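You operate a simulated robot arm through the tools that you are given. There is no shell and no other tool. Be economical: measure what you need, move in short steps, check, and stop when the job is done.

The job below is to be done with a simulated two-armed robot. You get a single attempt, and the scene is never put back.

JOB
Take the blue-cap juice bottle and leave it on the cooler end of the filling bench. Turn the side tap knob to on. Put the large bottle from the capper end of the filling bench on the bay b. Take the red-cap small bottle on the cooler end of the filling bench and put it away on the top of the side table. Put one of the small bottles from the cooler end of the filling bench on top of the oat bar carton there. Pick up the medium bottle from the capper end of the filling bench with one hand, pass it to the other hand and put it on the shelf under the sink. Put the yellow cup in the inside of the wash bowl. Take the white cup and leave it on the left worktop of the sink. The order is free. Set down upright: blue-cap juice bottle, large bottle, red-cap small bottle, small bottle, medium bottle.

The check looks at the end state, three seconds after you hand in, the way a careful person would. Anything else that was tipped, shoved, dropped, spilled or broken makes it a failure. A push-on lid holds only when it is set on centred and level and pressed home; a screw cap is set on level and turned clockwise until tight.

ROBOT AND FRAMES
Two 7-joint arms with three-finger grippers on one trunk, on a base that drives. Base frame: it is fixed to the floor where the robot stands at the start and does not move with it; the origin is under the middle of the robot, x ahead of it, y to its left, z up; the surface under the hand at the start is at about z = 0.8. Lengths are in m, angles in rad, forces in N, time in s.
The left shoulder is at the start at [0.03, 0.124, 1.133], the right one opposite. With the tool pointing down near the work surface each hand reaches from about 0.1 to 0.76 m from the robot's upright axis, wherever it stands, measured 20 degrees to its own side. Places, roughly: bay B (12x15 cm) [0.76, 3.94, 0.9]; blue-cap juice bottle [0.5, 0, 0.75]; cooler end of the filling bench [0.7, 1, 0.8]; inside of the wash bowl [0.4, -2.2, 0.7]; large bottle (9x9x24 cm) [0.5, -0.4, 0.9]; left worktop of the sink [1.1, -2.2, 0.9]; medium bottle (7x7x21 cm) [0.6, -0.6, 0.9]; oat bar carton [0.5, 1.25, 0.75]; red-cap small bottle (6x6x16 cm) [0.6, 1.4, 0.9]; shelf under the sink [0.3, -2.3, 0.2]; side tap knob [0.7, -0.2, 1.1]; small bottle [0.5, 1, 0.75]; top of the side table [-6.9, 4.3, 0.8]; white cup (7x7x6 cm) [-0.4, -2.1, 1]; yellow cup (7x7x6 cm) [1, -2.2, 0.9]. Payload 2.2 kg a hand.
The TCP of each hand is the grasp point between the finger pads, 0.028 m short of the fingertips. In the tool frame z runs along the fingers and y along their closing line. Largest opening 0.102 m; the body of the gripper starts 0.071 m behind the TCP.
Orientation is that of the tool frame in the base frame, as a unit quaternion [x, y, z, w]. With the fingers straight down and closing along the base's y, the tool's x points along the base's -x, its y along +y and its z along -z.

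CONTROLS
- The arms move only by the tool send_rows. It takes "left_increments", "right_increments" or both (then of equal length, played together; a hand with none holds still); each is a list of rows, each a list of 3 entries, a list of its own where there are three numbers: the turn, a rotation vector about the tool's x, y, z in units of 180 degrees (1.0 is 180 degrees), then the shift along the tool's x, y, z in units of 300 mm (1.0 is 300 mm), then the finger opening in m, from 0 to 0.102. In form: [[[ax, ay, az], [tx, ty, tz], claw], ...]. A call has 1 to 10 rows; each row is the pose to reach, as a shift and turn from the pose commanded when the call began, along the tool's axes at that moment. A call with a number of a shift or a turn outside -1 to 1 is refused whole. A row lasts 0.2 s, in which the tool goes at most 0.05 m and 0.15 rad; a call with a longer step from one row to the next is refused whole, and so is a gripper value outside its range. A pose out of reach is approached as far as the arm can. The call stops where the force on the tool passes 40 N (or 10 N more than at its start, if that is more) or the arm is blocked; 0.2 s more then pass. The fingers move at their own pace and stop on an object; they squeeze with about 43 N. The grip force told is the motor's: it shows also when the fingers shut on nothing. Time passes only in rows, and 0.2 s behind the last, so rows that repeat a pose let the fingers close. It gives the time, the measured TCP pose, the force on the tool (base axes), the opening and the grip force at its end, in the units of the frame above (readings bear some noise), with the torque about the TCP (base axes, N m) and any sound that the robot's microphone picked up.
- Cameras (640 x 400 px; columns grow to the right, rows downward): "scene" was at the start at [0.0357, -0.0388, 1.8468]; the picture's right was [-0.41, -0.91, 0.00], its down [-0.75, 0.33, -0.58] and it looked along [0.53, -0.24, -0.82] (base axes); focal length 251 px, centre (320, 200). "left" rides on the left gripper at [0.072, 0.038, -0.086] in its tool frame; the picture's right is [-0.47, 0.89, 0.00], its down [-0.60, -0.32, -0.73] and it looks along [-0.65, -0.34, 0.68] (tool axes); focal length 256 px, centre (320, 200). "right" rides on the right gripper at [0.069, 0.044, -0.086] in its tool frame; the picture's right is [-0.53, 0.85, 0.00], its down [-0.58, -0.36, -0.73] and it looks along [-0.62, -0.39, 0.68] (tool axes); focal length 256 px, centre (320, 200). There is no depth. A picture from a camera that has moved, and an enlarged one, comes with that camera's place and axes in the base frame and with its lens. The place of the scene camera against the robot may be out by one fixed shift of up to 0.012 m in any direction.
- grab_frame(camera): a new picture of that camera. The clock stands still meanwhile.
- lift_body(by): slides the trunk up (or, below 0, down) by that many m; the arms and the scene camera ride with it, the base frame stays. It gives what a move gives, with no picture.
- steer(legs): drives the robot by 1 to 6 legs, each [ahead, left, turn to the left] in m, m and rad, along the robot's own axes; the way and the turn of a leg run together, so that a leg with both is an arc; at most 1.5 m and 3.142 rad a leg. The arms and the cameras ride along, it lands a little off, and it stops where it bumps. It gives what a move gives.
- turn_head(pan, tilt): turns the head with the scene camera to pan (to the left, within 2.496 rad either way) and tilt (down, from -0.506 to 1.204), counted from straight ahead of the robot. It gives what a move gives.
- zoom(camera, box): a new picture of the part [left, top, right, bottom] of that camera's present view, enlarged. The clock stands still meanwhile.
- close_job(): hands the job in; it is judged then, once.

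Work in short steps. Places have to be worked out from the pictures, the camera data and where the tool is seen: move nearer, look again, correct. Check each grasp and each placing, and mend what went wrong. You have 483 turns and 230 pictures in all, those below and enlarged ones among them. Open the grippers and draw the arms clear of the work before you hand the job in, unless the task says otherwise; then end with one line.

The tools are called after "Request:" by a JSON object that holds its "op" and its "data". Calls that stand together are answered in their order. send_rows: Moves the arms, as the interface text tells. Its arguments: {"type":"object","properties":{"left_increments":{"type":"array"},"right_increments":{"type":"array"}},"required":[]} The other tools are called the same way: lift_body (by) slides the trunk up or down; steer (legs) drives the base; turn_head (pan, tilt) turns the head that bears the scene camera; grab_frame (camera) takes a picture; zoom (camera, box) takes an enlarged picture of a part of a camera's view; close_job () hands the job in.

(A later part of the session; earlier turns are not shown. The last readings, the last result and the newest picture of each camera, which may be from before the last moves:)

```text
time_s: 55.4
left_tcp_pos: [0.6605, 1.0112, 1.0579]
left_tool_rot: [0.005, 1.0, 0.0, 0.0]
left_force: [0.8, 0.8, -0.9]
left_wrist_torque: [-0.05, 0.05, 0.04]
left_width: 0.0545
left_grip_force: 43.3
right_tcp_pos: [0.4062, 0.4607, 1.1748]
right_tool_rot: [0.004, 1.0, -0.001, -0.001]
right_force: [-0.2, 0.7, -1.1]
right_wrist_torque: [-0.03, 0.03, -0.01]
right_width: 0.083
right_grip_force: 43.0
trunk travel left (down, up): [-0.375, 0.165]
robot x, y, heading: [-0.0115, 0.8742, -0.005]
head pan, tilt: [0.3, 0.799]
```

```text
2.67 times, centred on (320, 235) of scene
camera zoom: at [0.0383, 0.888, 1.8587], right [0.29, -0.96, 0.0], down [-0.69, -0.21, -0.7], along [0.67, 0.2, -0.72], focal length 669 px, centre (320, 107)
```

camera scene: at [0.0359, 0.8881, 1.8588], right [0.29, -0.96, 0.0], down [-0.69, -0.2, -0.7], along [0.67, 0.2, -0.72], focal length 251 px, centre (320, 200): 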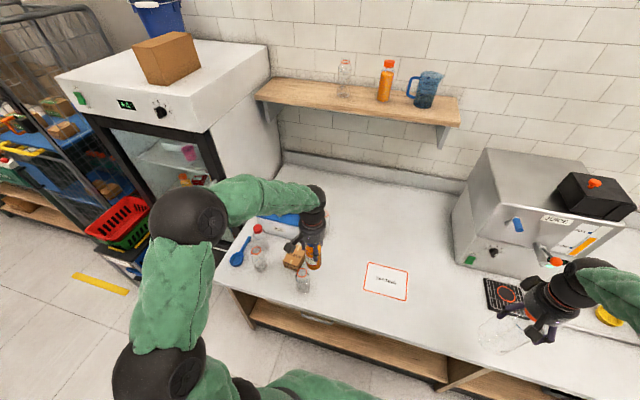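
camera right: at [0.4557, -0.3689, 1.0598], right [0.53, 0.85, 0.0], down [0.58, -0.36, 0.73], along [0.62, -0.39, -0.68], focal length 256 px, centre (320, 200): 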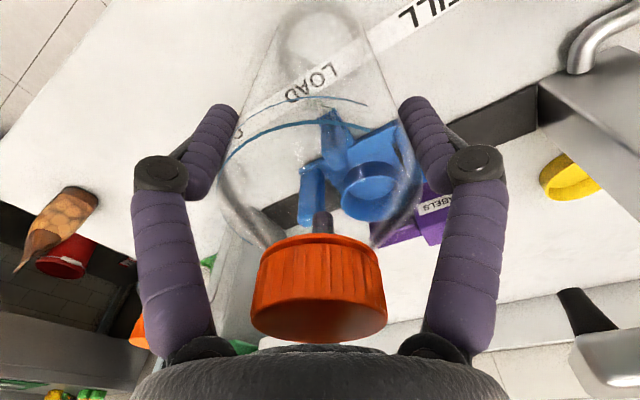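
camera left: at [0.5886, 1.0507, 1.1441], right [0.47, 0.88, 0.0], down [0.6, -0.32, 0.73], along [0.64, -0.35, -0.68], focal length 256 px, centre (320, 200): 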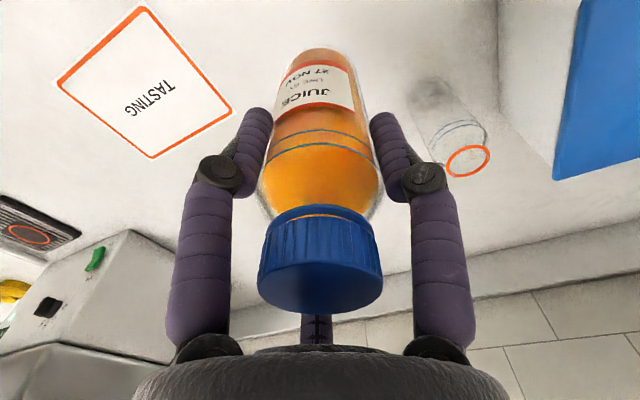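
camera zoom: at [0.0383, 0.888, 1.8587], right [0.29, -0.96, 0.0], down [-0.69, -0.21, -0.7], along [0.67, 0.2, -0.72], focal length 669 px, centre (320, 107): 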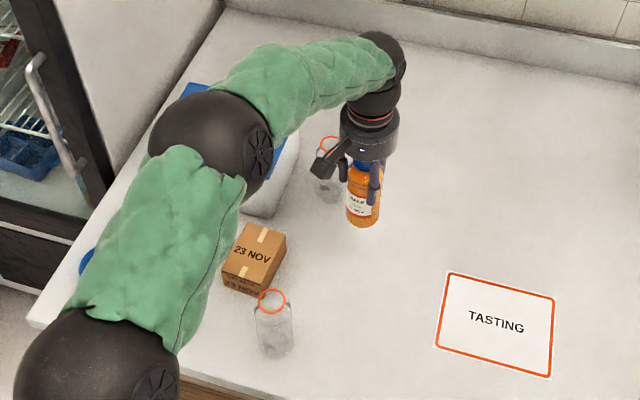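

Clear space. Lower to the bench (TCP z≈0.910).

Request:
{"op": "send_rows", "data": {"left_increments": [[[0, 0, 0], [0, 0, 0.15], 0.03], [[0, 0, 0], [0, 0, 0.3], 0.03], [[0, 0, 0], [0, 0, 0.4], 0.03], [[0, 0, 0], [0, 0, 0.45], 0.03], [[0, 0, 0], [0, 0, 0.475], 0.03], [[0, 0, 0], [0, 0, 0.49], 0.03]]}}

Request:
{"op": "zoom", "data": {"camera": "scene", "box": [260, 180, 380, 280]}}

```text
time_s: 56.8
left_tcp_pos: [0.6584, 1.0115, 0.9091]
left_tool_rot: [0.005, 1.0, 0.0, 0.001]
left_force: [-0.3, 0.1, -2.9]
left_wrist_torque: [-0.01, 0.0, 0.03]
left_width: 0.0543
left_grip_force: 43.5
right_tcp_pos: [0.4063, 0.4596, 1.1759]
right_tool_rot: [0.002, 1.0, -0.001, 0.0]
right_force: [-0.7, 0.0, -0.1]
right_wrist_torque: [0.03, 0.03, 0.0]
right_width: 0.0833
right_grip_force: 42.9
trunk travel left (down, up): [-0.375, 0.165]
robot x, y, heading: [-0.009, 0.8753, -0.01]
head pan, tilt: [0.3, 0.799]
```

```text
4.00 times, centred on (320, 230) of scene
camera zoom: at [0.0364, 0.8884, 1.8588], right [0.29, -0.96, 0.0], down [-0.69, -0.21, -0.7], along [0.67, 0.2, -0.72], focal length 1004 px, centre (320, 80)
```

zoom: 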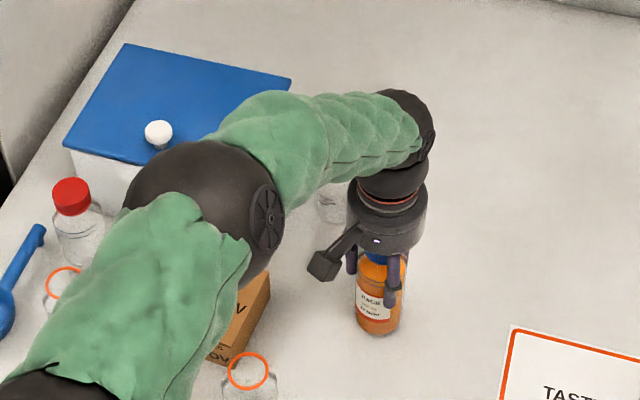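

Still bearing the weight; lower a few more mm until contact.

Request:
{"op": "send_rows", "data": {"left_increments": [[[0, 0, 0], [0, 0, 0.008], 0.03], [[0, 0, 0], [0, 0, 0.015], 0.03]]}}

```text
time_s: 57.4
left_tcp_pos: [0.6592, 1.0108, 0.9102]
left_tool_rot: [0.005, 1.0, 0.0, 0.002]
left_force: [-5.1, -1.1, 16.1]
left_wrist_torque: [-0.03, 0.94, -0.02]
left_width: 0.0546
left_grip_force: 42.8
right_tcp_pos: [0.4032, 0.46, 1.1749]
right_tool_rot: [0.003, 1.0, -0.001, 0.001]
right_force: [0.2, 0.2, -0.5]
right_wrist_torque: [-0.01, 0.01, 0.03]
right_width: 0.0835
right_grip_force: 43.1
trunk travel left (down, up): [-0.375, 0.165]
robot x, y, heading: [-0.0126, 0.8746, -0.01]
head pan, tilt: [0.3, 0.799]
```

Contact. Open, then rise straight up.

Request:
{"op": "send_rows", "data": {"left_increments": [[[0, 0, 0], [0, 0, -0.012], 0.05], [[0, 0, 0], [0, 0, -0.012], 0.065], [[0, 0, 0], [0, 0, -0.012], 0.08], [[0, 0, 0], [0, 0, -0.012], 0.1], [[0, 0, 0], [0, 0, -0.1], 0.102], [[0, 0, 0], [0, 0, -0.25], 0.102], [[0, 0, 0], [0, 0, -0.4], 0.102], [[0, 0, 0], [0, 0, -0.55], 0.102]]}}

Request:
{"op": "grab_frame", "data": {"camera": "left"}}

Request:
{"op": "zoom", "data": {"camera": "scene", "box": [220, 160, 420, 310]}}

```text
time_s: 59.2
left_tcp_pos: [0.6571, 1.0107, 1.0719]
left_tool_rot: [0.005, 1.0, 0.0, -0.001]
left_force: [-0.2, 0.1, -0.4]
left_wrist_torque: [0.03, -0.02, 0.02]
left_width: 0.1019
left_grip_force: 0.0
right_tcp_pos: [0.4039, 0.4597, 1.1753]
right_tool_rot: [0.003, 1.0, -0.001, 0.0]
right_force: [-0.1, -0.4, -0.3]
right_wrist_torque: [0.0, -0.01, -0.03]
right_width: 0.0833
right_grip_force: 43.1
trunk travel left (down, up): [-0.375, 0.165]
robot x, y, heading: [-0.0125, 0.8761, -0.011]
head pan, tilt: [0.3, 0.799]
```

```text
163 pictures are left
camera left: at [0.5855, 1.0499, 1.1582], right [0.47, 0.88, 0.0], down [0.6, -0.32, 0.73], along [0.64, -0.35, -0.68], focal length 256 px, centre (320, 200)
```

left: 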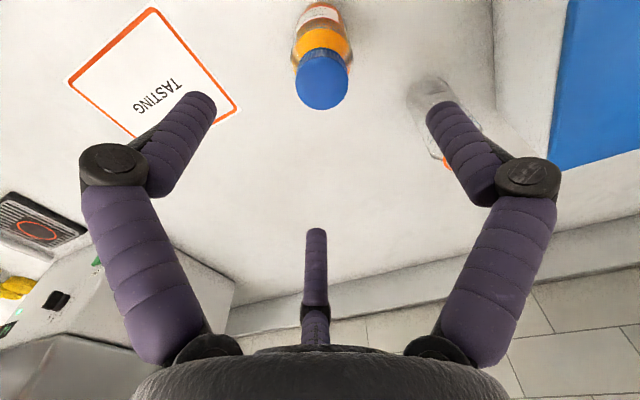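

```text
2.67 times, centred on (320, 235) of scene
camera zoom: at [0.0345, 0.8883, 1.8588], right [0.29, -0.96, 0.0], down [-0.69, -0.21, -0.7], along [0.67, 0.2, -0.72], focal length 669 px, centre (320, 107)
```

zoom: 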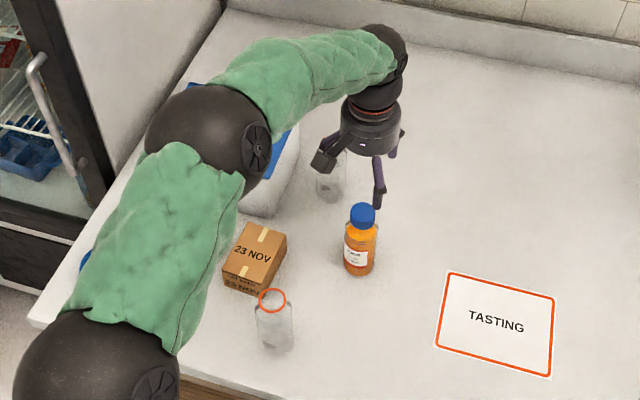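

Juice stands upright. Next, the nearest open small bottle at ≈(0.482,1.105): move the left hand above it.

Request:
{"op": "send_rows", "data": {"left_increments": [[[0, 0, 0], [0.12, 0.06, -0.1], 0.102], [[0, 0, 0], [0.24, 0.12, -0.1], 0.102], [[0, 0, 0], [0.36, 0.19, -0.1], 0.102], [[0, 0, 0], [0.48, 0.25, -0.1], 0.102], [[0, 0, 0], [0.583, 0.317, -0.1], 0.102]]}}

Request:
{"op": "grab_frame", "data": {"camera": "left"}}

```text
refused: row 1 steps farther than a row can; nothing moved
```

```text
161 pictures are left
camera left: at [0.5855, 1.0499, 1.1582], right [0.47, 0.88, 0.0], down [0.6, -0.32, 0.73], along [0.64, -0.35, -0.68], focal length 256 px, centre (320, 200)
```

left: 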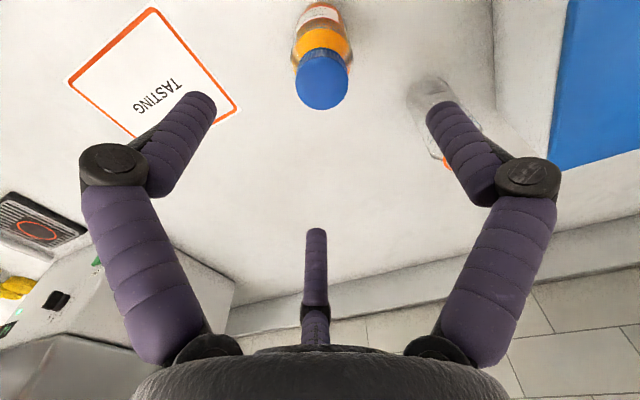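

First step slightly long; resend with the vertical part spread.

Request:
{"op": "send_rows", "data": {"left_increments": [[[0, 0, 0], [0.0, 0.0, -0.1], 0.102], [[0, 0, 0], [0.12, 0.06, -0.1], 0.102], [[0, 0, 0], [0.24, 0.12, -0.1], 0.102], [[0, 0, 0], [0.36, 0.19, -0.1], 0.102], [[0, 0, 0], [0.48, 0.25, -0.1], 0.102], [[0, 0, 0], [0.583, 0.317, -0.1], 0.102]]}}

Request:
{"op": "grab_frame", "data": {"camera": "left"}}

Request:
{"op": "zoom", "data": {"camera": "scene", "box": [220, 160, 420, 310]}}

```text
time_s: 60.6
left_tcp_pos: [0.4855, 1.1101, 1.1022]
left_tool_rot: [0.006, 1.0, 0.0, 0.0]
left_force: [0.3, 1.2, 0.3]
left_wrist_torque: [-0.04, -0.02, 0.01]
left_width: 0.102
left_grip_force: 0.0
right_tcp_pos: [0.4041, 0.4606, 1.1748]
right_tool_rot: [0.004, 1.0, -0.001, 0.0]
right_force: [-0.4, 0.9, -0.3]
right_wrist_torque: [-0.01, -0.02, 0.02]
right_width: 0.0829
right_grip_force: 43.0
trunk travel left (down, up): [-0.375, 0.165]
robot x, y, heading: [-0.0096, 0.8751, -0.008]
head pan, tilt: [0.3, 0.799]
```

```text
160 pictures are left
camera left: at [0.4124, 1.1482, 1.1884], right [0.47, 0.88, 0.0], down [0.6, -0.32, 0.73], along [0.64, -0.35, -0.68], focal length 256 px, centre (320, 200)
```

left: 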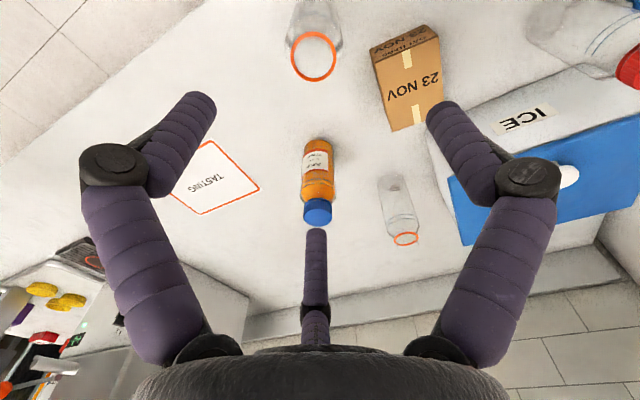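

```text
2.67 times, centred on (320, 235) of scene
camera zoom: at [0.0342, 0.8892, 1.8588], right [0.29, -0.96, 0.0], down [-0.69, -0.21, -0.7], along [0.67, 0.2, -0.72], focal length 669 px, centre (320, 107)
```

zoom: 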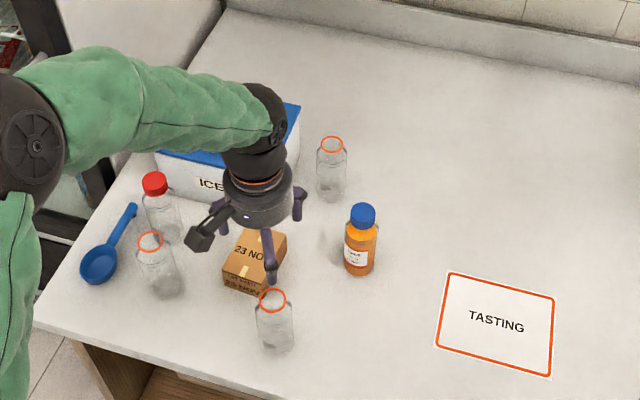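

Rim ≈ (0.477,1.105). Shift and descend a bit; look again.

Request:
{"op": "send_rows", "data": {"left_increments": [[[0, 0, 0], [0.028, -0.013, 0.1], 0.102], [[0, 0, 0], [0.028, -0.013, 0.22], 0.102]]}}

Request:
{"op": "grab_frame", "data": {"camera": "left"}}

```text
time_s: 61.2
left_tcp_pos: [0.4779, 1.1035, 1.0341]
left_tool_rot: [0.004, 1.0, 0.0, 0.0]
left_force: [1.4, -0.1, 0.3]
left_wrist_torque: [-0.01, 0.01, -0.01]
left_width: 0.1022
left_grip_force: 0.0
right_tcp_pos: [0.406, 0.4601, 1.1757]
right_tool_rot: [0.004, 1.0, -0.001, -0.001]
right_force: [0.5, 1.2, -0.6]
right_wrist_torque: [0.0, 0.07, 0.01]
right_width: 0.0832
right_grip_force: 42.7
trunk travel left (down, up): [-0.375, 0.165]
robot x, y, heading: [-0.0083, 0.8752, -0.011]
head pan, tilt: [0.3, 0.799]
```

```text
158 pictures are left
camera left: at [0.4059, 1.1433, 1.1216], right [0.47, 0.88, 0.0], down [0.6, -0.32, 0.73], along [0.64, -0.35, -0.68], focal length 256 px, centre (320, 200)
```

left: 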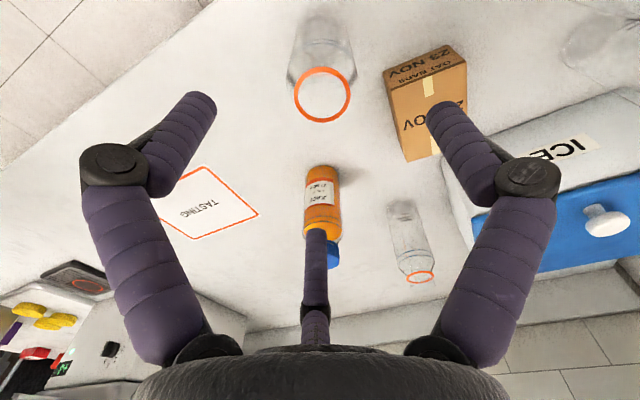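

Rim ≈ (0.4755,1.107,0.951). Descend to TCP z≈0.897 and close.

Request:
{"op": "send_rows", "data": {"left_increments": [[[0, 0, 0], [0.008, 0.01, 0.12], 0.102], [[0, 0, 0], [0.008, 0.01, 0.25], 0.102], [[0, 0, 0], [0.008, 0.01, 0.37], 0.102], [[0, 0, 0], [0.008, 0.01, 0.457], 0.102], [[0, 0, 0], [0.008, 0.01, 0.457], 0.07], [[0, 0, 0], [0.008, 0.01, 0.457], 0.05], [[0, 0, 0], [0.008, 0.01, 0.457], 0.03], [[0, 0, 0], [0.008, 0.01, 0.457], 0.03]]}}

Request:
{"op": "grab_frame", "data": {"camera": "left"}}

```text
time_s: 63.0
left_tcp_pos: [0.4756, 1.1064, 0.8992]
left_tool_rot: [0.005, 1.0, 0.0, 0.0]
left_force: [-0.4, 0.0, 2.9]
left_wrist_torque: [0.03, 0.03, 0.05]
left_width: 0.0532
left_grip_force: 42.9
right_tcp_pos: [0.406, 0.4595, 1.1752]
right_tool_rot: [0.005, 1.0, -0.001, 0.0]
right_force: [-0.5, 0.1, 0.2]
right_wrist_torque: [0.03, 0.0, 0.05]
right_width: 0.0834
right_grip_force: 42.8
trunk travel left (down, up): [-0.375, 0.165]
robot x, y, heading: [-0.0108, 0.874, -0.007]
head pan, tilt: [0.3, 0.799]
```

```text
157 pictures are left
camera left: at [0.4024, 1.1456, 0.9853], right [0.47, 0.88, 0.0], down [0.6, -0.32, 0.73], along [0.64, -0.35, -0.68], focal length 256 px, centre (320, 200)
```

left: 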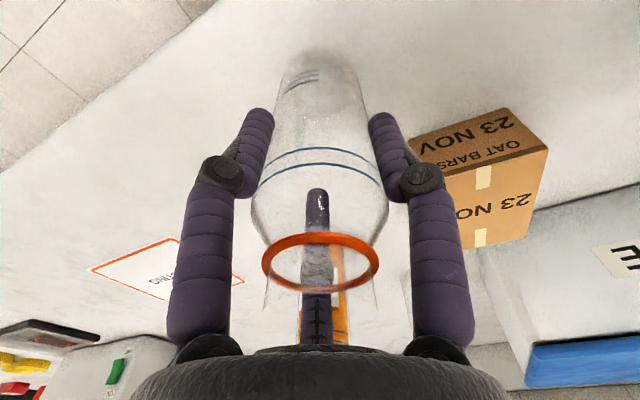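

Gripped. Carton top centre ≈ (0.588,1.181), z≈0.864. Lift, move above it.

Request:
{"op": "send_rows", "data": {"left_increments": [[[0, 0, 0], [0, 0, -0.1], 0.03], [[0, 0, 0], [0, 0, -0.25], 0.03], [[0, 0, 0], [0, 0, -0.4], 0.03], [[0, 0, 0], [-0.1, 0.06, -0.4], 0.03], [[0, 0, 0], [-0.2, 0.13, -0.4], 0.03], [[0, 0, 0], [-0.3, 0.2, -0.4], 0.03], [[0, 0, 0], [-0.375, 0.25, -0.4], 0.03], [[0, 0, 0], [-0.375, 0.25, -0.4], 0.03]]}}

Request:
{"op": "grab_frame", "data": {"camera": "left"}}

Request:
{"op": "zoom", "data": {"camera": "scene", "box": [220, 160, 380, 280]}}

```text
time_s: 64.8
left_tcp_pos: [0.5875, 1.1805, 1.0176]
left_tool_rot: [0.004, 1.0, 0.0, 0.0]
left_force: [0.7, -0.5, -1.2]
left_wrist_torque: [0.0, -0.01, 0.0]
left_width: 0.0534
left_grip_force: 43.3
right_tcp_pos: [0.4048, 0.4588, 1.175]
right_tool_rot: [0.004, 1.0, -0.001, 0.0]
right_force: [0.0, 0.5, -0.2]
right_wrist_torque: [0.03, -0.05, -0.01]
right_width: 0.0831
right_grip_force: 43.1
trunk travel left (down, up): [-0.375, 0.165]
robot x, y, heading: [-0.0154, 0.8739, -0.012]
head pan, tilt: [0.3, 0.799]
```

```text
156 pictures are left
camera left: at [0.5151, 1.2191, 1.105], right [0.47, 0.88, 0.0], down [0.6, -0.32, 0.73], along [0.64, -0.35, -0.68], focal length 256 px, centre (320, 200)
```

left: 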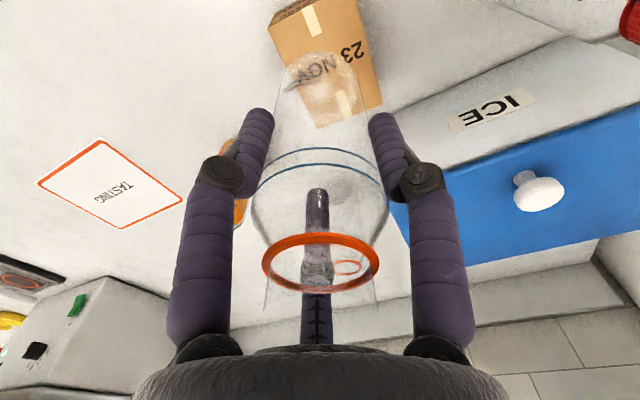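

```text
3.33 times, centred on (300, 220) of scene
camera zoom: at [0.0349, 0.888, 1.8588], right [0.29, -0.96, 0.0], down [-0.69, -0.21, -0.7], along [0.67, 0.2, -0.72], focal length 836 px, centre (387, 133)
```

zoom: 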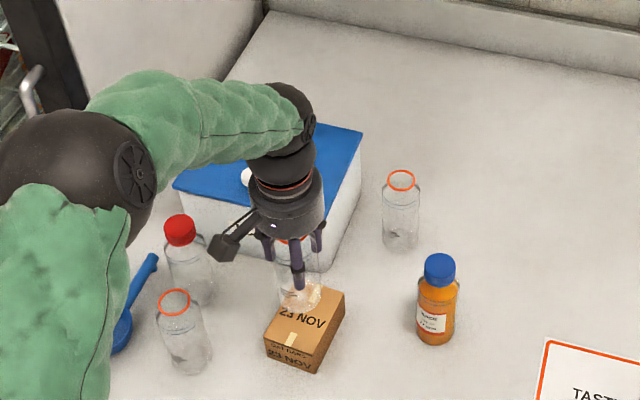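

Request:
{"op": "zoom", "data": {"camera": "left", "box": [240, 0, 400, 140]}}

```text
2.86 times, centred on (320, 70) of left
camera zoom: at [0.5151, 1.2191, 1.105], right [0.47, 0.88, 0.0], down [0.6, -0.32, 0.73], along [0.64, -0.35, -0.68], focal length 731 px, centre (320, 571)
```

zoom: 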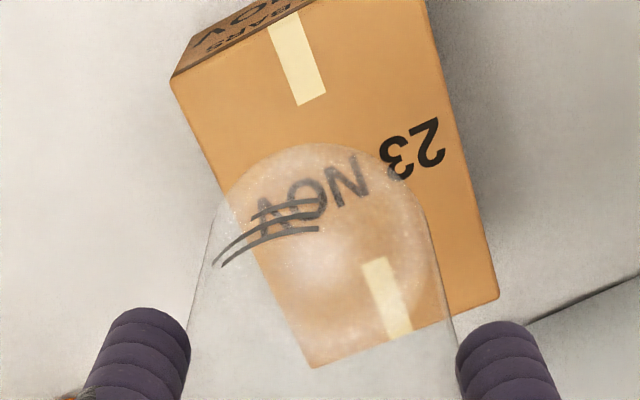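

Carton centre is more like (0.600,1.188). Correct and descend close to contact.

Request:
{"op": "send_rows", "data": {"left_increments": [[[0, 0, 0], [-0.042, 0.023, 0.0], 0.03], [[0, 0, 0], [-0.042, 0.023, 0.08], 0.03], [[0, 0, 0], [-0.042, 0.023, 0.14], 0.03]]}}

Request:
{"op": "zoom", "data": {"camera": "left", "box": [200, 0, 440, 160]}}

Request:
{"op": "zoom", "data": {"camera": "scene", "box": [260, 200, 340, 260]}}

```text
time_s: 65.6
left_tcp_pos: [0.601, 1.1871, 0.9755]
left_tool_rot: [0.005, 1.0, 0.0, 0.0]
left_force: [-0.4, -0.8, 0.1]
left_wrist_torque: [-0.02, -0.01, 0.01]
left_width: 0.0528
left_grip_force: 43.4
right_tcp_pos: [0.4057, 0.4614, 1.1754]
right_tool_rot: [0.004, 1.0, -0.002, -0.001]
right_force: [1.0, 1.7, -0.4]
right_wrist_torque: [0.02, 0.02, -0.01]
right_width: 0.0832
right_grip_force: 43.1
trunk travel left (down, up): [-0.375, 0.165]
robot x, y, heading: [-0.0095, 0.8727, -0.01]
head pan, tilt: [0.3, 0.799]
```

```text
2.50 times, centred on (320, 80) of left
camera zoom: at [0.5288, 1.2266, 1.0616], right [0.47, 0.88, 0.0], down [0.6, -0.32, 0.73], along [0.64, -0.35, -0.68], focal length 640 px, centre (320, 500)
```

zoom: 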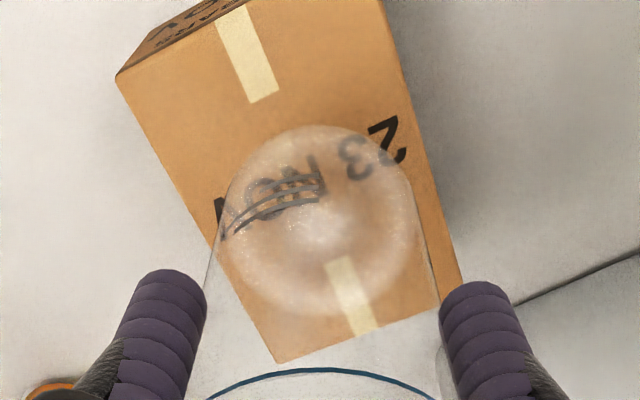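

```text
6.67 times, centred on (300, 230) of scene
camera zoom: at [0.0362, 0.8886, 1.8588], right [0.29, -0.96, 0.0], down [-0.69, -0.21, -0.7], along [0.67, 0.2, -0.72], focal length 1673 px, centre (453, 0)
```

zoom: 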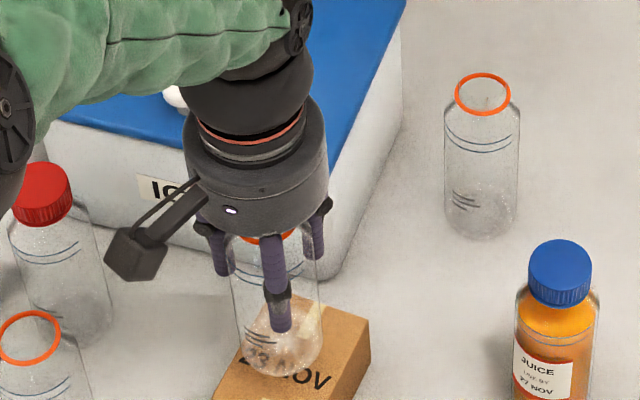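

Centred over the carton. Lower to contact in small steps.

Request:
{"op": "send_rows", "data": {"left_increments": [[[0, 0, 0], [0, 0, 0.01], 0.03], [[0, 0, 0], [0, 0, 0.02], 0.03], [[0, 0, 0], [0, 0, 0.03], 0.03], [[0, 0, 0], [0, 0, 0.036], 0.03]]}}

```text
time_s: 66.6
left_tcp_pos: [0.6014, 1.1876, 0.9642]
left_tool_rot: [0.005, 1.0, -0.001, 0.0]
left_force: [-0.3, -0.1, 0.0]
left_wrist_torque: [0.03, -0.01, -0.04]
left_width: 0.0528
left_grip_force: 43.3
right_tcp_pos: [0.4055, 0.4596, 1.1751]
right_tool_rot: [0.004, 1.0, -0.001, 0.0]
right_force: [-0.3, 0.1, 0.4]
right_wrist_torque: [-0.02, 0.0, -0.05]
right_width: 0.0833
right_grip_force: 42.4
trunk travel left (down, up): [-0.375, 0.165]
robot x, y, heading: [-0.012, 0.8725, -0.007]
head pan, tilt: [0.3, 0.799]
```

Request:
{"op": "send_rows", "data": {"left_increments": [[[0, 0, 0], [0, 0, 0.007], 0.03], [[0, 0, 0], [0, 0, 0.014], 0.03], [[0, 0, 0], [0, 0, 0.02], 0.03]]}}

```text
time_s: 67.4
left_tcp_pos: [0.6009, 1.1896, 0.9597]
left_tool_rot: [0.006, 1.0, 0.0, 0.001]
left_force: [1.0, -0.9, 0.1]
left_wrist_torque: [0.02, -0.03, -0.04]
left_width: 0.053
left_grip_force: 42.6
right_tcp_pos: [0.4053, 0.4595, 1.1754]
right_tool_rot: [0.004, 1.0, -0.002, 0.0]
right_force: [0.7, -0.3, 0.0]
right_wrist_torque: [0.01, 0.0, 0.0]
right_width: 0.0834
right_grip_force: 43.1
trunk travel left (down, up): [-0.375, 0.165]
robot x, y, heading: [-0.0083, 0.8769, -0.009]
head pan, tilt: [0.3, 0.799]
```

No contact yet (0.9597); continue lowering gently.

Request:
{"op": "send_rows", "data": {"left_increments": [[[0, 0, 0], [0, 0, 0.007], 0.03], [[0, 0, 0], [0, 0, 0.014], 0.03], [[0, 0, 0], [0, 0, 0.018], 0.03]]}}

Request:
{"op": "zoom", "data": {"camera": "scene", "box": [260, 200, 340, 260]}}

```text
time_s: 68.2
left_tcp_pos: [0.5999, 1.1879, 0.9536]
left_tool_rot: [0.005, 1.0, 0.0, 0.001]
left_force: [0.1, 0.9, 0.4]
left_wrist_torque: [-0.03, -0.01, 0.05]
left_width: 0.0534
left_grip_force: 43.2
right_tcp_pos: [0.4052, 0.4601, 1.176]
right_tool_rot: [0.004, 1.0, 0.0, 0.0]
right_force: [-0.4, 1.1, -0.7]
right_wrist_torque: [0.02, 0.02, -0.02]
right_width: 0.0832
right_grip_force: 43.1
trunk travel left (down, up): [-0.375, 0.165]
robot x, y, heading: [-0.0103, 0.874, -0.01]
head pan, tilt: [0.3, 0.799]
```

```text
6.67 times, centred on (300, 230) of scene
camera zoom: at [0.0357, 0.8884, 1.8588], right [0.29, -0.96, 0.0], down [-0.69, -0.21, -0.7], along [0.67, 0.2, -0.72], focal length 1673 px, centre (453, 0)
```

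zoom: 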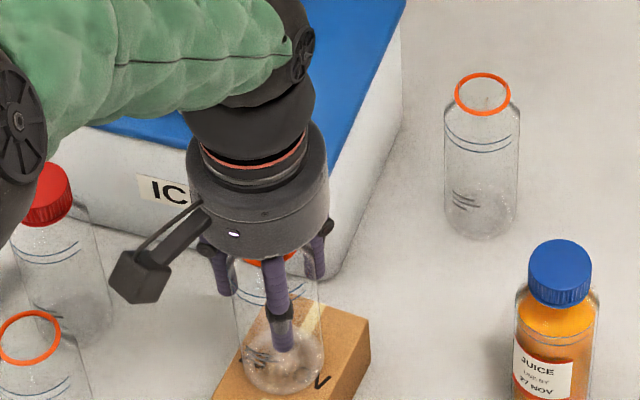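

Request:
{"op": "send_rows", "data": {"left_increments": [[[0, 0, 0], [0, 0, 0.007], 0.03], [[0, 0, 0], [0, 0, 0.014], 0.03], [[0, 0, 0], [0, 0, 0.02], 0.03]]}}

```text
time_s: 69.0
left_tcp_pos: [0.6003, 1.188, 0.9534]
left_tool_rot: [0.004, 1.0, 0.002, 0.004]
left_force: [-3.7, -3.1, 31.0]
left_wrist_torque: [-0.26, 0.41, 0.0]
left_width: 0.0533
left_grip_force: 43.0
right_tcp_pos: [0.4025, 0.4588, 1.1766]
right_tool_rot: [0.003, 1.0, 0.001, 0.001]
right_force: [0.6, 0.0, 0.1]
right_wrist_torque: [0.05, 0.03, 0.03]
right_width: 0.0833
right_grip_force: 43.1
trunk travel left (down, up): [-0.375, 0.165]
robot x, y, heading: [-0.0116, 0.8776, -0.01]
head pan, tilt: [0.3, 0.799]
```

Contact at z≈0.9535. Ease off, open slowly, and rise.

Request:
{"op": "send_rows", "data": {"left_increments": [[[0, 0, 0], [0, 0, -0.018], 0.03], [[0, 0, 0], [0, 0, -0.018], 0.06], [[0, 0, 0], [0, 0, -0.018], 0.08], [[0, 0, 0], [0, 0, -0.018], 0.102], [[0, 0, 0], [0, 0, -0.018], 0.102], [[0, 0, 0], [0, 0, -0.12], 0.102], [[0, 0, 0], [0, 0, -0.25], 0.102], [[0, 0, 0], [0, 0, -0.38], 0.102], [[0, 0, 0], [0, 0, -0.5], 0.102]]}}

Request:
{"op": "zoom", "data": {"camera": "scene", "box": [220, 160, 380, 280]}}

Request:
{"op": "grab_frame", "data": {"camera": "left"}}

```text
time_s: 71.0
left_tcp_pos: [0.599, 1.1881, 1.0993]
left_tool_rot: [0.005, 1.0, 0.0, -0.001]
left_force: [-0.6, -0.6, 0.0]
left_wrist_torque: [-0.02, -0.02, -0.01]
left_width: 0.1019
left_grip_force: 0.1
right_tcp_pos: [0.4046, 0.4608, 1.1758]
right_tool_rot: [0.003, 1.0, -0.001, 0.0]
right_force: [0.0, 0.5, -0.8]
right_wrist_torque: [0.0, -0.02, -0.02]
right_width: 0.0832
right_grip_force: 43.5
trunk travel left (down, up): [-0.375, 0.165]
robot x, y, heading: [-0.0124, 0.8747, -0.011]
head pan, tilt: [0.3, 0.799]
```

```text
3.33 times, centred on (300, 220) of scene
camera zoom: at [0.0348, 0.8879, 1.8588], right [0.29, -0.96, 0.0], down [-0.69, -0.21, -0.7], along [0.67, 0.2, -0.72], focal length 836 px, centre (387, 133)
```

zoom: 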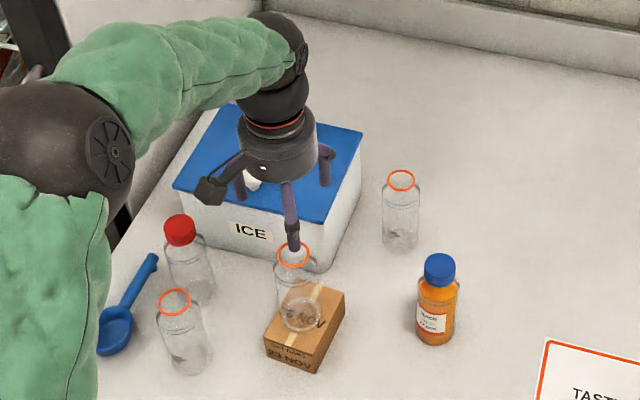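

```text
149 pictures are left
camera left: at [0.5268, 1.2263, 1.1853], right [0.47, 0.88, 0.0], down [0.6, -0.32, 0.73], along [0.64, -0.35, -0.68], focal length 256 px, centre (320, 200)
```

left: 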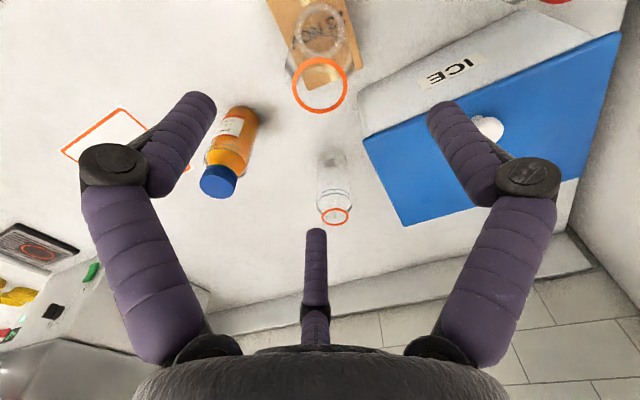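

Small bottle stands on the carton. Now shift the robot 0.25 m left to reach the red-cap bottle at ≈(0.61,1.36).

Request:
{"op": "steer", "data": {"legs": [[0, 0.25, 0.01]]}}

Request:
{"op": "grab_frame", "data": {"camera": "left"}}

Request:
{"op": "grab_frame", "data": {"camera": "scene"}}

```text
time_s: 72.8
left_tcp_pos: [0.597, 1.4466, 1.0974]
left_tool_rot: [-0.001, 1.0, 0.0, 0.001]
left_force: [0.2, -0.9, -0.4]
left_wrist_torque: [-0.02, 0.01, -0.02]
left_width: 0.1018
left_grip_force: 0.1
right_tcp_pos: [0.4114, 0.7144, 1.1766]
right_tool_rot: [-0.001, 1.0, 0.0, 0.0]
right_force: [0.2, 1.0, -0.2]
right_wrist_torque: [0.01, 0.02, -0.01]
right_width: 0.0831
right_grip_force: 43.3
trunk travel left (down, up): [-0.375, 0.165]
robot x, y, heading: [-0.0086, 1.1251, 0.001]
head pan, tilt: [0.3, 0.799]
```

```text
148 pictures are left
camera left: at [0.5247, 1.4837, 1.1844], right [0.46, 0.89, 0.0], down [0.6, -0.32, 0.73], along [0.65, -0.34, -0.68], focal length 256 px, centre (320, 200)
```

left: 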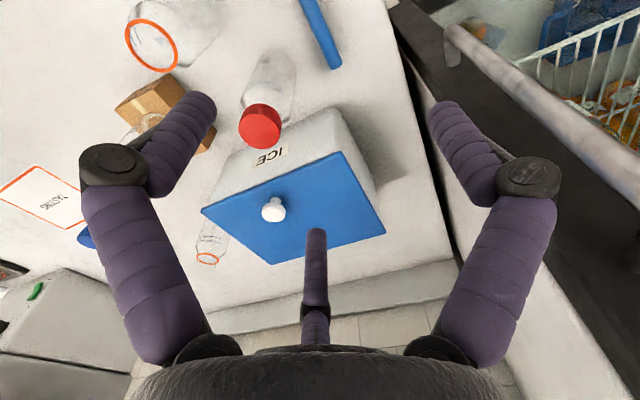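

```text
147 pictures are left
camera scene: at [0.0365, 1.1404, 1.8588], right [0.3, -0.95, 0.0], down [-0.68, -0.21, -0.7], along [0.67, 0.21, -0.72], focal length 251 px, centre (320, 200)
```

scene: 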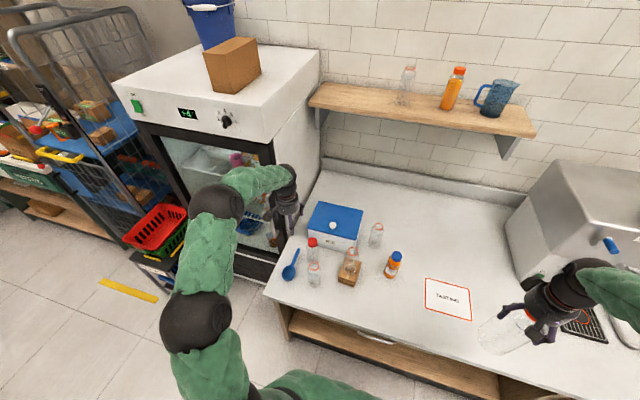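

Red cap ≈ (0.612,1.372). Move above at z≈1.05.

Request:
{"op": "send_rows", "data": {"left_increments": [[[0, 0, 0], [-0.04, -0.13, 0.0], 0.09], [[0, 0, 0], [-0.05, -0.25, 0.05], 0.09], [[0, 0, 0], [-0.05, -0.25, 0.15], 0.09]]}}

Request:
{"op": "grab_frame", "data": {"camera": "left"}}

```text
time_s: 73.6
left_tcp_pos: [0.6116, 1.3712, 1.0522]
left_tool_rot: [-0.001, 1.0, -0.001, 0.0]
left_force: [0.8, -0.8, -0.2]
left_wrist_torque: [-0.02, 0.05, 0.03]
left_width: 0.0899
left_grip_force: 0.1
right_tcp_pos: [0.4108, 0.715, 1.1752]
right_tool_rot: [-0.002, 1.0, -0.001, -0.001]
right_force: [0.3, 0.2, 0.4]
right_wrist_torque: [-0.01, -0.01, -0.01]
right_width: 0.0831
right_grip_force: 43.4
trunk travel left (down, up): [-0.375, 0.165]
robot x, y, heading: [-0.0063, 1.1279, 0.002]
head pan, tilt: [0.3, 0.799]
```

```text
146 pictures are left
camera left: at [0.5395, 1.408, 1.1387], right [0.46, 0.89, 0.0], down [0.61, -0.32, 0.73], along [0.65, -0.34, -0.68], focal length 256 px, centre (320, 200)
```

left: 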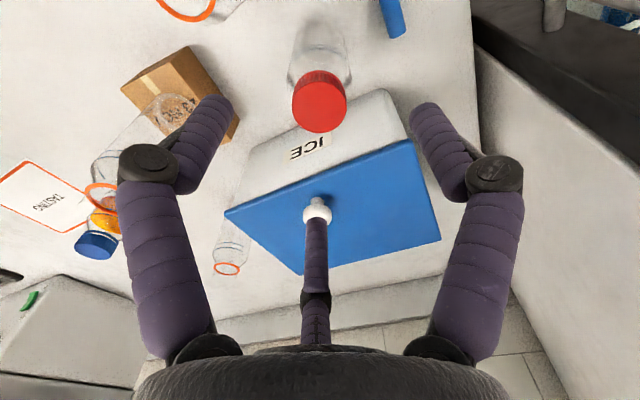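

Clear of the ice box and neighbours. Descend to z≈0.907 on the red-cap bottle.

Request:
{"op": "send_rows", "data": {"left_increments": [[[0, 0, 0], [-0.015, -0.012, 0.12], 0.09], [[0, 0, 0], [-0.015, -0.012, 0.22], 0.09]]}}

Request:
{"op": "grab_frame", "data": {"camera": "left"}}

```text
time_s: 74.2
left_tcp_pos: [0.6167, 1.3684, 0.9879]
left_tool_rot: [0.0, 1.0, 0.0, 0.0]
left_force: [0.3, -0.3, 0.4]
left_wrist_torque: [0.01, 0.01, 0.01]
left_width: 0.0899
left_grip_force: 0.1
right_tcp_pos: [0.4107, 0.7154, 1.1755]
right_tool_rot: [-0.003, 1.0, 0.0, 0.0]
right_force: [-0.4, -0.3, -0.6]
right_wrist_torque: [0.04, 0.03, 0.03]
right_width: 0.0832
right_grip_force: 43.0
trunk travel left (down, up): [-0.375, 0.165]
robot x, y, heading: [-0.009, 1.1248, 0.004]
head pan, tilt: [0.3, 0.799]
```

```text
145 pictures are left
camera left: at [0.5438, 1.4049, 1.0735], right [0.46, 0.89, 0.0], down [0.6, -0.32, 0.73], along [0.65, -0.34, -0.68], focal length 256 px, centre (320, 200)
```

left: 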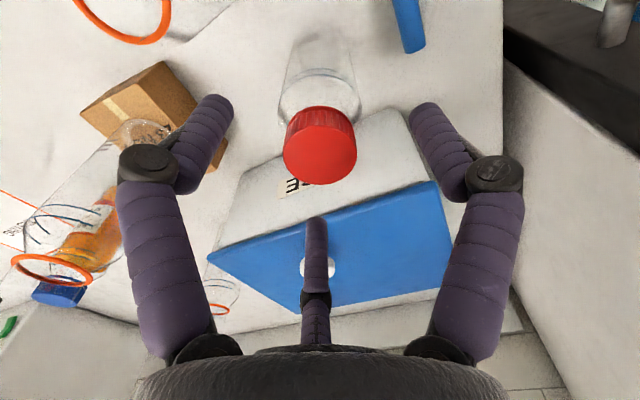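

Centred. Descend and grip.

Request:
{"op": "send_rows", "data": {"left_increments": [[[0, 0, 0], [0, 0, 0.12], 0.09], [[0, 0, 0], [0, 0, 0.22], 0.09], [[0, 0, 0], [0, 0, 0.265], 0.09], [[0, 0, 0], [0, 0, 0.265], 0.07], [[0, 0, 0], [0, 0, 0.265], 0.05], [[0, 0, 0], [0, 0, 0.265], 0.03], [[0, 0, 0], [0, 0, 0.265], 0.03]]}}

Request:
{"op": "grab_frame", "data": {"camera": "left"}}

```text
time_s: 75.8
left_tcp_pos: [0.6175, 1.3664, 0.9073]
left_tool_rot: [0.0, 1.0, 0.0, 0.0]
left_force: [-0.6, 0.2, 0.0]
left_wrist_torque: [-0.05, 0.0, 0.01]
left_width: 0.0534
left_grip_force: 43.1
right_tcp_pos: [0.4113, 0.7149, 1.1756]
right_tool_rot: [-0.002, 1.0, -0.001, 0.0]
right_force: [0.0, 0.7, 0.1]
right_wrist_torque: [0.0, 0.01, 0.03]
right_width: 0.0835
right_grip_force: 42.8
trunk travel left (down, up): [-0.375, 0.165]
robot x, y, heading: [-0.0115, 1.1285, 0.004]
head pan, tilt: [0.3, 0.799]
```

```text
144 pictures are left
camera left: at [0.5439, 1.4043, 0.9936], right [0.46, 0.89, 0.0], down [0.6, -0.32, 0.73], along [0.65, -0.34, -0.68], focal length 256 px, centre (320, 200)
```

left: 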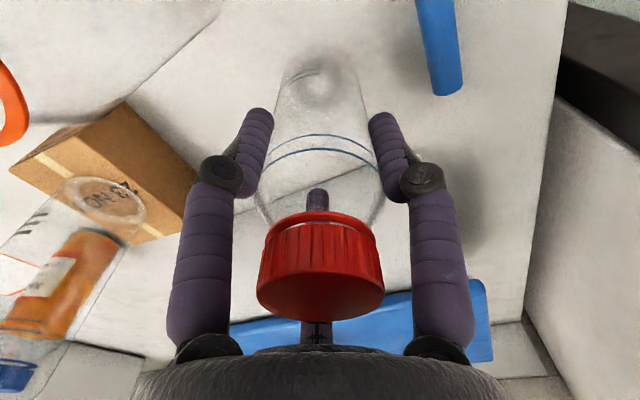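

Red-cap bottle gripped. Lift and retract it, then back the robot away and drive left toward bay B, looking on the way.

Request:
{"op": "send_rows", "data": {"left_increments": [[[0, 0, 0], [0, 0, -0.12], 0.03], [[0, 0, 0], [0, 0, -0.28], 0.03], [[0, 0, 0], [0, 0, -0.44], 0.03], [[0, 0, 0], [0, 0, -0.6], 0.03], [[0, 0, 0], [0, 0, -0.75], 0.03], [[0, 0, 0], [0.16, 0, -0.75], 0.03], [[0, 0, 0], [0.32, 0, -0.75], 0.03], [[0, 0, 0], [0.48, 0, -0.75], 0.03], [[0, 0, 0], [0.6, 0, -0.75], 0.03]]}}

Request:
{"op": "steer", "data": {"legs": [[-0.45, 0, 0], [0, 1.3, 0]]}}

Request:
{"op": "turn_head", "data": {"pan": 0.6, "tilt": 0.5}}

Request:
{"op": "grab_frame", "data": {"camera": "scene"}}

```text
time_s: 77.8
left_tcp_pos: [0.4364, 1.3677, 1.1346]
left_tool_rot: [0.0, 1.0, -0.001, 0.0]
left_force: [-0.4, -0.1, -0.3]
left_wrist_torque: [-0.02, -0.02, -0.03]
left_width: 0.053
left_grip_force: 43.0
right_tcp_pos: [0.4108, 0.7154, 1.1759]
right_tool_rot: [-0.002, 1.0, -0.001, 0.0]
right_force: [0.3, -0.3, -1.2]
right_wrist_torque: [0.01, -0.02, -0.04]
right_width: 0.0833
right_grip_force: 43.1
trunk travel left (down, up): [-0.375, 0.165]
robot x, y, heading: [-0.0114, 1.1267, -0.002]
head pan, tilt: [0.3, 0.799]
```

```text
time_s: 86.6
left_tcp_pos: [-0.0, 2.6593, 1.1339]
left_tool_rot: [0.006, 1.0, 0.0, 0.0]
left_force: [0.0, 0.4, -1.0]
left_wrist_torque: [-0.02, -0.06, 0.04]
left_width: 0.0536
left_grip_force: 42.8
right_tcp_pos: [-0.0376, 2.0098, 1.176]
right_tool_rot: [0.005, 1.0, -0.001, 0.0]
right_force: [-0.2, 0.6, -0.2]
right_wrist_torque: [-0.02, 0.01, 0.01]
right_width: 0.0833
right_grip_force: 43.0
trunk travel left (down, up): [-0.375, 0.165]
robot x, y, heading: [-0.4512, 2.4222, -0.012]
head pan, tilt: [0.3, 0.799]
```

```text
time_s: 87.4
left_tcp_pos: [-0.0026, 2.6605, 1.1336]
left_tool_rot: [0.005, 1.0, 0.0, 0.001]
left_force: [1.1, 0.0, -0.9]
left_wrist_torque: [0.01, 0.0, 0.02]
left_width: 0.0532
left_grip_force: 43.3
right_tcp_pos: [-0.0367, 2.0083, 1.175]
right_tool_rot: [0.006, 1.0, 0.0, 0.0]
right_force: [-0.4, 0.3, -0.2]
right_wrist_torque: [-0.02, 0.01, 0.02]
right_width: 0.0833
right_grip_force: 42.5
trunk travel left (down, up): [-0.375, 0.165]
robot x, y, heading: [-0.4499, 2.4223, -0.011]
head pan, tilt: [0.6, 0.499]
```

```text
143 pictures are left
camera scene: at [-0.4069, 2.4652, 1.8847], right [0.55, -0.83, 0.0], down [-0.4, -0.27, -0.88], along [0.73, 0.49, -0.48], focal length 251 px, centre (320, 200)
```

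scene: 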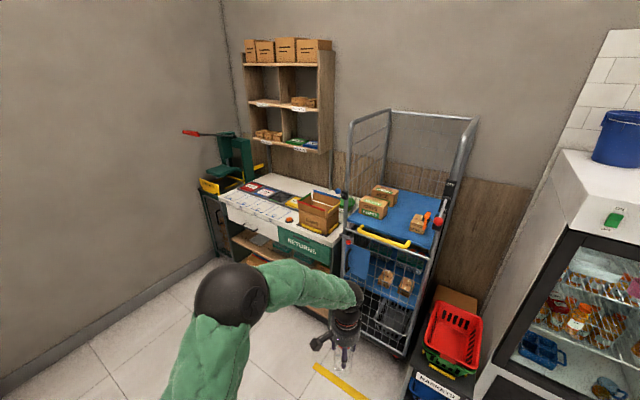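

A RETURNS bench beyond a roll cage. Zoom on the bench bays.

Request:
{"op": "zoom", "data": {"camera": "scene", "box": [190, 130, 370, 280]}}

```text
2.67 times, centred on (280, 205) of scene
camera zoom: at [-0.4069, 2.4652, 1.8847], right [0.55, -0.83, 0.0], down [-0.4, -0.27, -0.88], along [0.73, 0.49, -0.48], focal length 669 px, centre (427, 187)
```

zoom: 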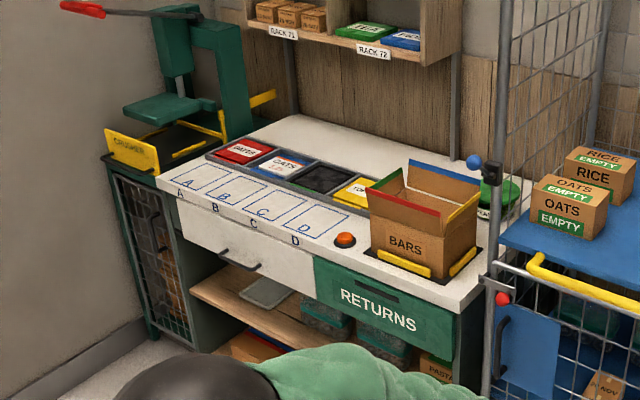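

Bays A–D are outlined at the front of the RETURNS bench. Drive left to y≈4.0, then look.

Request:
{"op": "steer", "data": {"legs": [[0, 1.5, 0.01], [0, 0.08, 0]]}}

Request:
{"op": "turn_head", "data": {"pan": -0.05, "tilt": 0.65}}

Request:
{"op": "grab_frame", "data": {"camera": "scene"}}

```text
time_s: 95.5
left_tcp_pos: [0.0179, 4.2362, 1.1334]
left_tool_rot: [0.006, 1.0, -0.001, 0.0]
left_force: [0.2, 1.2, -0.8]
left_wrist_torque: [-0.01, 0.02, 0.02]
left_width: 0.0536
left_grip_force: 42.7
right_tcp_pos: [-0.0177, 3.5842, 1.1756]
right_tool_rot: [0.005, 1.0, -0.001, 0.0]
right_force: [1.1, 1.3, 1.0]
right_wrist_torque: [-0.06, 0.02, -0.02]
right_width: 0.0835
right_grip_force: 42.7
trunk travel left (down, up): [-0.375, 0.165]
robot x, y, heading: [-0.4323, 3.9971, -0.012]
head pan, tilt: [0.6, 0.499]
```

```text
time_s: 96.5
left_tcp_pos: [0.0172, 4.2349, 1.1341]
left_tool_rot: [0.005, 1.0, 0.0, -0.001]
left_force: [0.5, 0.7, -0.5]
left_wrist_torque: [-0.04, 0.04, 0.02]
left_width: 0.0535
left_grip_force: 43.3
right_tcp_pos: [-0.017, 3.5839, 1.1755]
right_tool_rot: [0.006, 1.0, -0.001, 0.0]
right_force: [-0.5, 0.4, -0.4]
right_wrist_torque: [-0.01, -0.01, -0.01]
right_width: 0.0835
right_grip_force: 42.9
trunk travel left (down, up): [-0.375, 0.165]
robot x, y, heading: [-0.4324, 3.9991, -0.016]
head pan, tilt: [-0.051, 0.649]
```

```text
141 pictures are left
camera scene: at [-0.3764, 3.9847, 1.8714], right [-0.06, -1.0, 0.0], down [-0.6, 0.04, -0.8], along [0.8, -0.05, -0.6], focal length 251 px, centre (320, 200)
```

scene: 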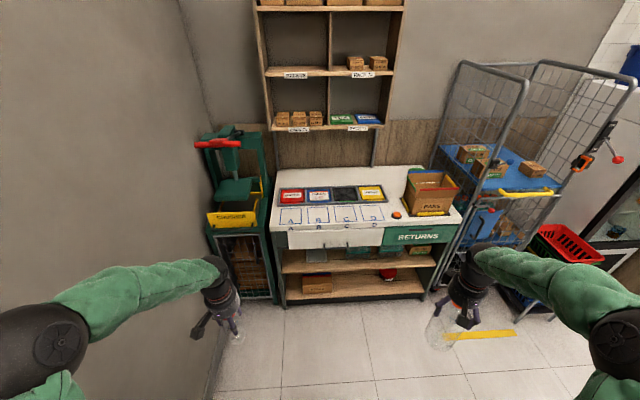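

Bay B at about (0.76,3.93,0.90). Pull the left hand in, then drive forward ~0.48 m.

Request:
{"op": "send_rows", "data": {"left_increments": [[[0, 0, 0], [0.13, -0.1, 0], 0.03], [[0, 0, 0], [0.26, -0.2, 0], 0.03], [[0, 0, 0], [0.39, -0.3, 0], 0.03]]}}

Request:
{"op": "steer", "data": {"legs": [[0.46, 0, 0.015]]}}

Request:
{"op": "send_rows", "data": {"right_increments": [[[0, 0, 0], [0, 0.15, 0], 0.06], [[0, 0, 0], [0, 0.3, 0], 0.06], [[0, 0, 0], [0, 0.45, 0], 0.06], [[0, 0, 0], [0, 0.6, 0], 0.06], [[0, 0, 0], [0, 0.75, 0], 0.06], [[0, 0, 0], [0, 0.9, 0], 0.06]]}}

Request:
{"op": "grab_frame", "data": {"camera": "scene"}}

```text
time_s: 97.3
left_tcp_pos: [-0.1007, 4.1449, 1.1353]
left_tool_rot: [0.007, 1.0, 0.0, 0.001]
left_force: [0.1, -0.3, -0.6]
left_wrist_torque: [-0.02, -0.07, 0.0]
left_width: 0.053
left_grip_force: 42.9
right_tcp_pos: [-0.0179, 3.5828, 1.1751]
right_tool_rot: [0.006, 1.0, -0.001, 0.0]
right_force: [-0.2, 0.3, -0.7]
right_wrist_torque: [-0.01, 0.01, 0.02]
right_width: 0.0831
right_grip_force: 44.0
trunk travel left (down, up): [-0.375, 0.165]
robot x, y, heading: [-0.4326, 3.9995, -0.013]
head pan, tilt: [-0.051, 0.649]
```

```text
time_s: 100.1
left_tcp_pos: [0.3564, 4.1458, 1.1352]
left_tool_rot: [0.001, 1.0, 0.0, -0.001]
left_force: [-0.5, 0.1, -0.6]
left_wrist_torque: [0.01, 0.02, 0.01]
left_width: 0.0536
left_grip_force: 42.8
right_tcp_pos: [0.4458, 3.5844, 1.1751]
right_tool_rot: [0.0, 1.0, -0.001, 0.0]
right_force: [0.8, 0.1, -0.9]
right_wrist_torque: [0.01, -0.03, 0.01]
right_width: 0.0834
right_grip_force: 43.1
trunk travel left (down, up): [-0.375, 0.165]
robot x, y, heading: [0.0264, 3.994, 0.0]
head pan, tilt: [-0.051, 0.649]
```

```text
time_s: 101.5
left_tcp_pos: [0.3557, 4.1472, 1.1345]
left_tool_rot: [0.001, 1.0, -0.001, -0.002]
left_force: [0.2, 0.6, -0.1]
left_wrist_torque: [-0.01, 0.01, 0.01]
left_width: 0.0536
left_grip_force: 42.4
right_tcp_pos: [0.4432, 3.8557, 1.1738]
right_tool_rot: [0.0, 1.0, -0.002, -0.001]
right_force: [-0.4, 0.8, -0.3]
right_wrist_torque: [-0.03, 0.01, -0.04]
right_width: 0.0834
right_grip_force: 42.6
trunk travel left (down, up): [-0.375, 0.165]
robot x, y, heading: [0.0269, 3.9956, -0.005]
head pan, tilt: [-0.051, 0.649]
```

```text
140 pictures are left
camera scene: at [0.0818, 3.9832, 1.8714], right [-0.05, -1.0, 0.0], down [-0.6, 0.03, -0.8], along [0.8, -0.04, -0.6], focal length 251 px, centre (320, 200)
```

scene: 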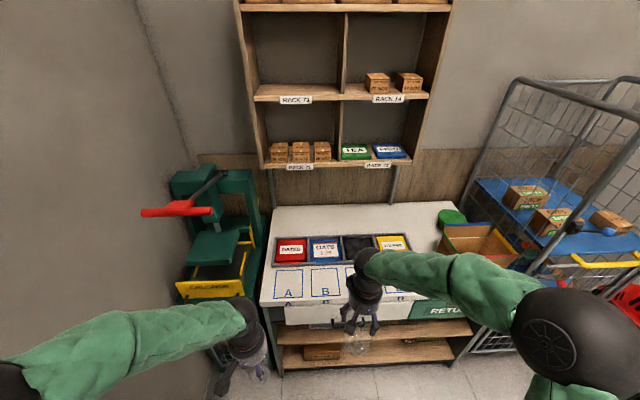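

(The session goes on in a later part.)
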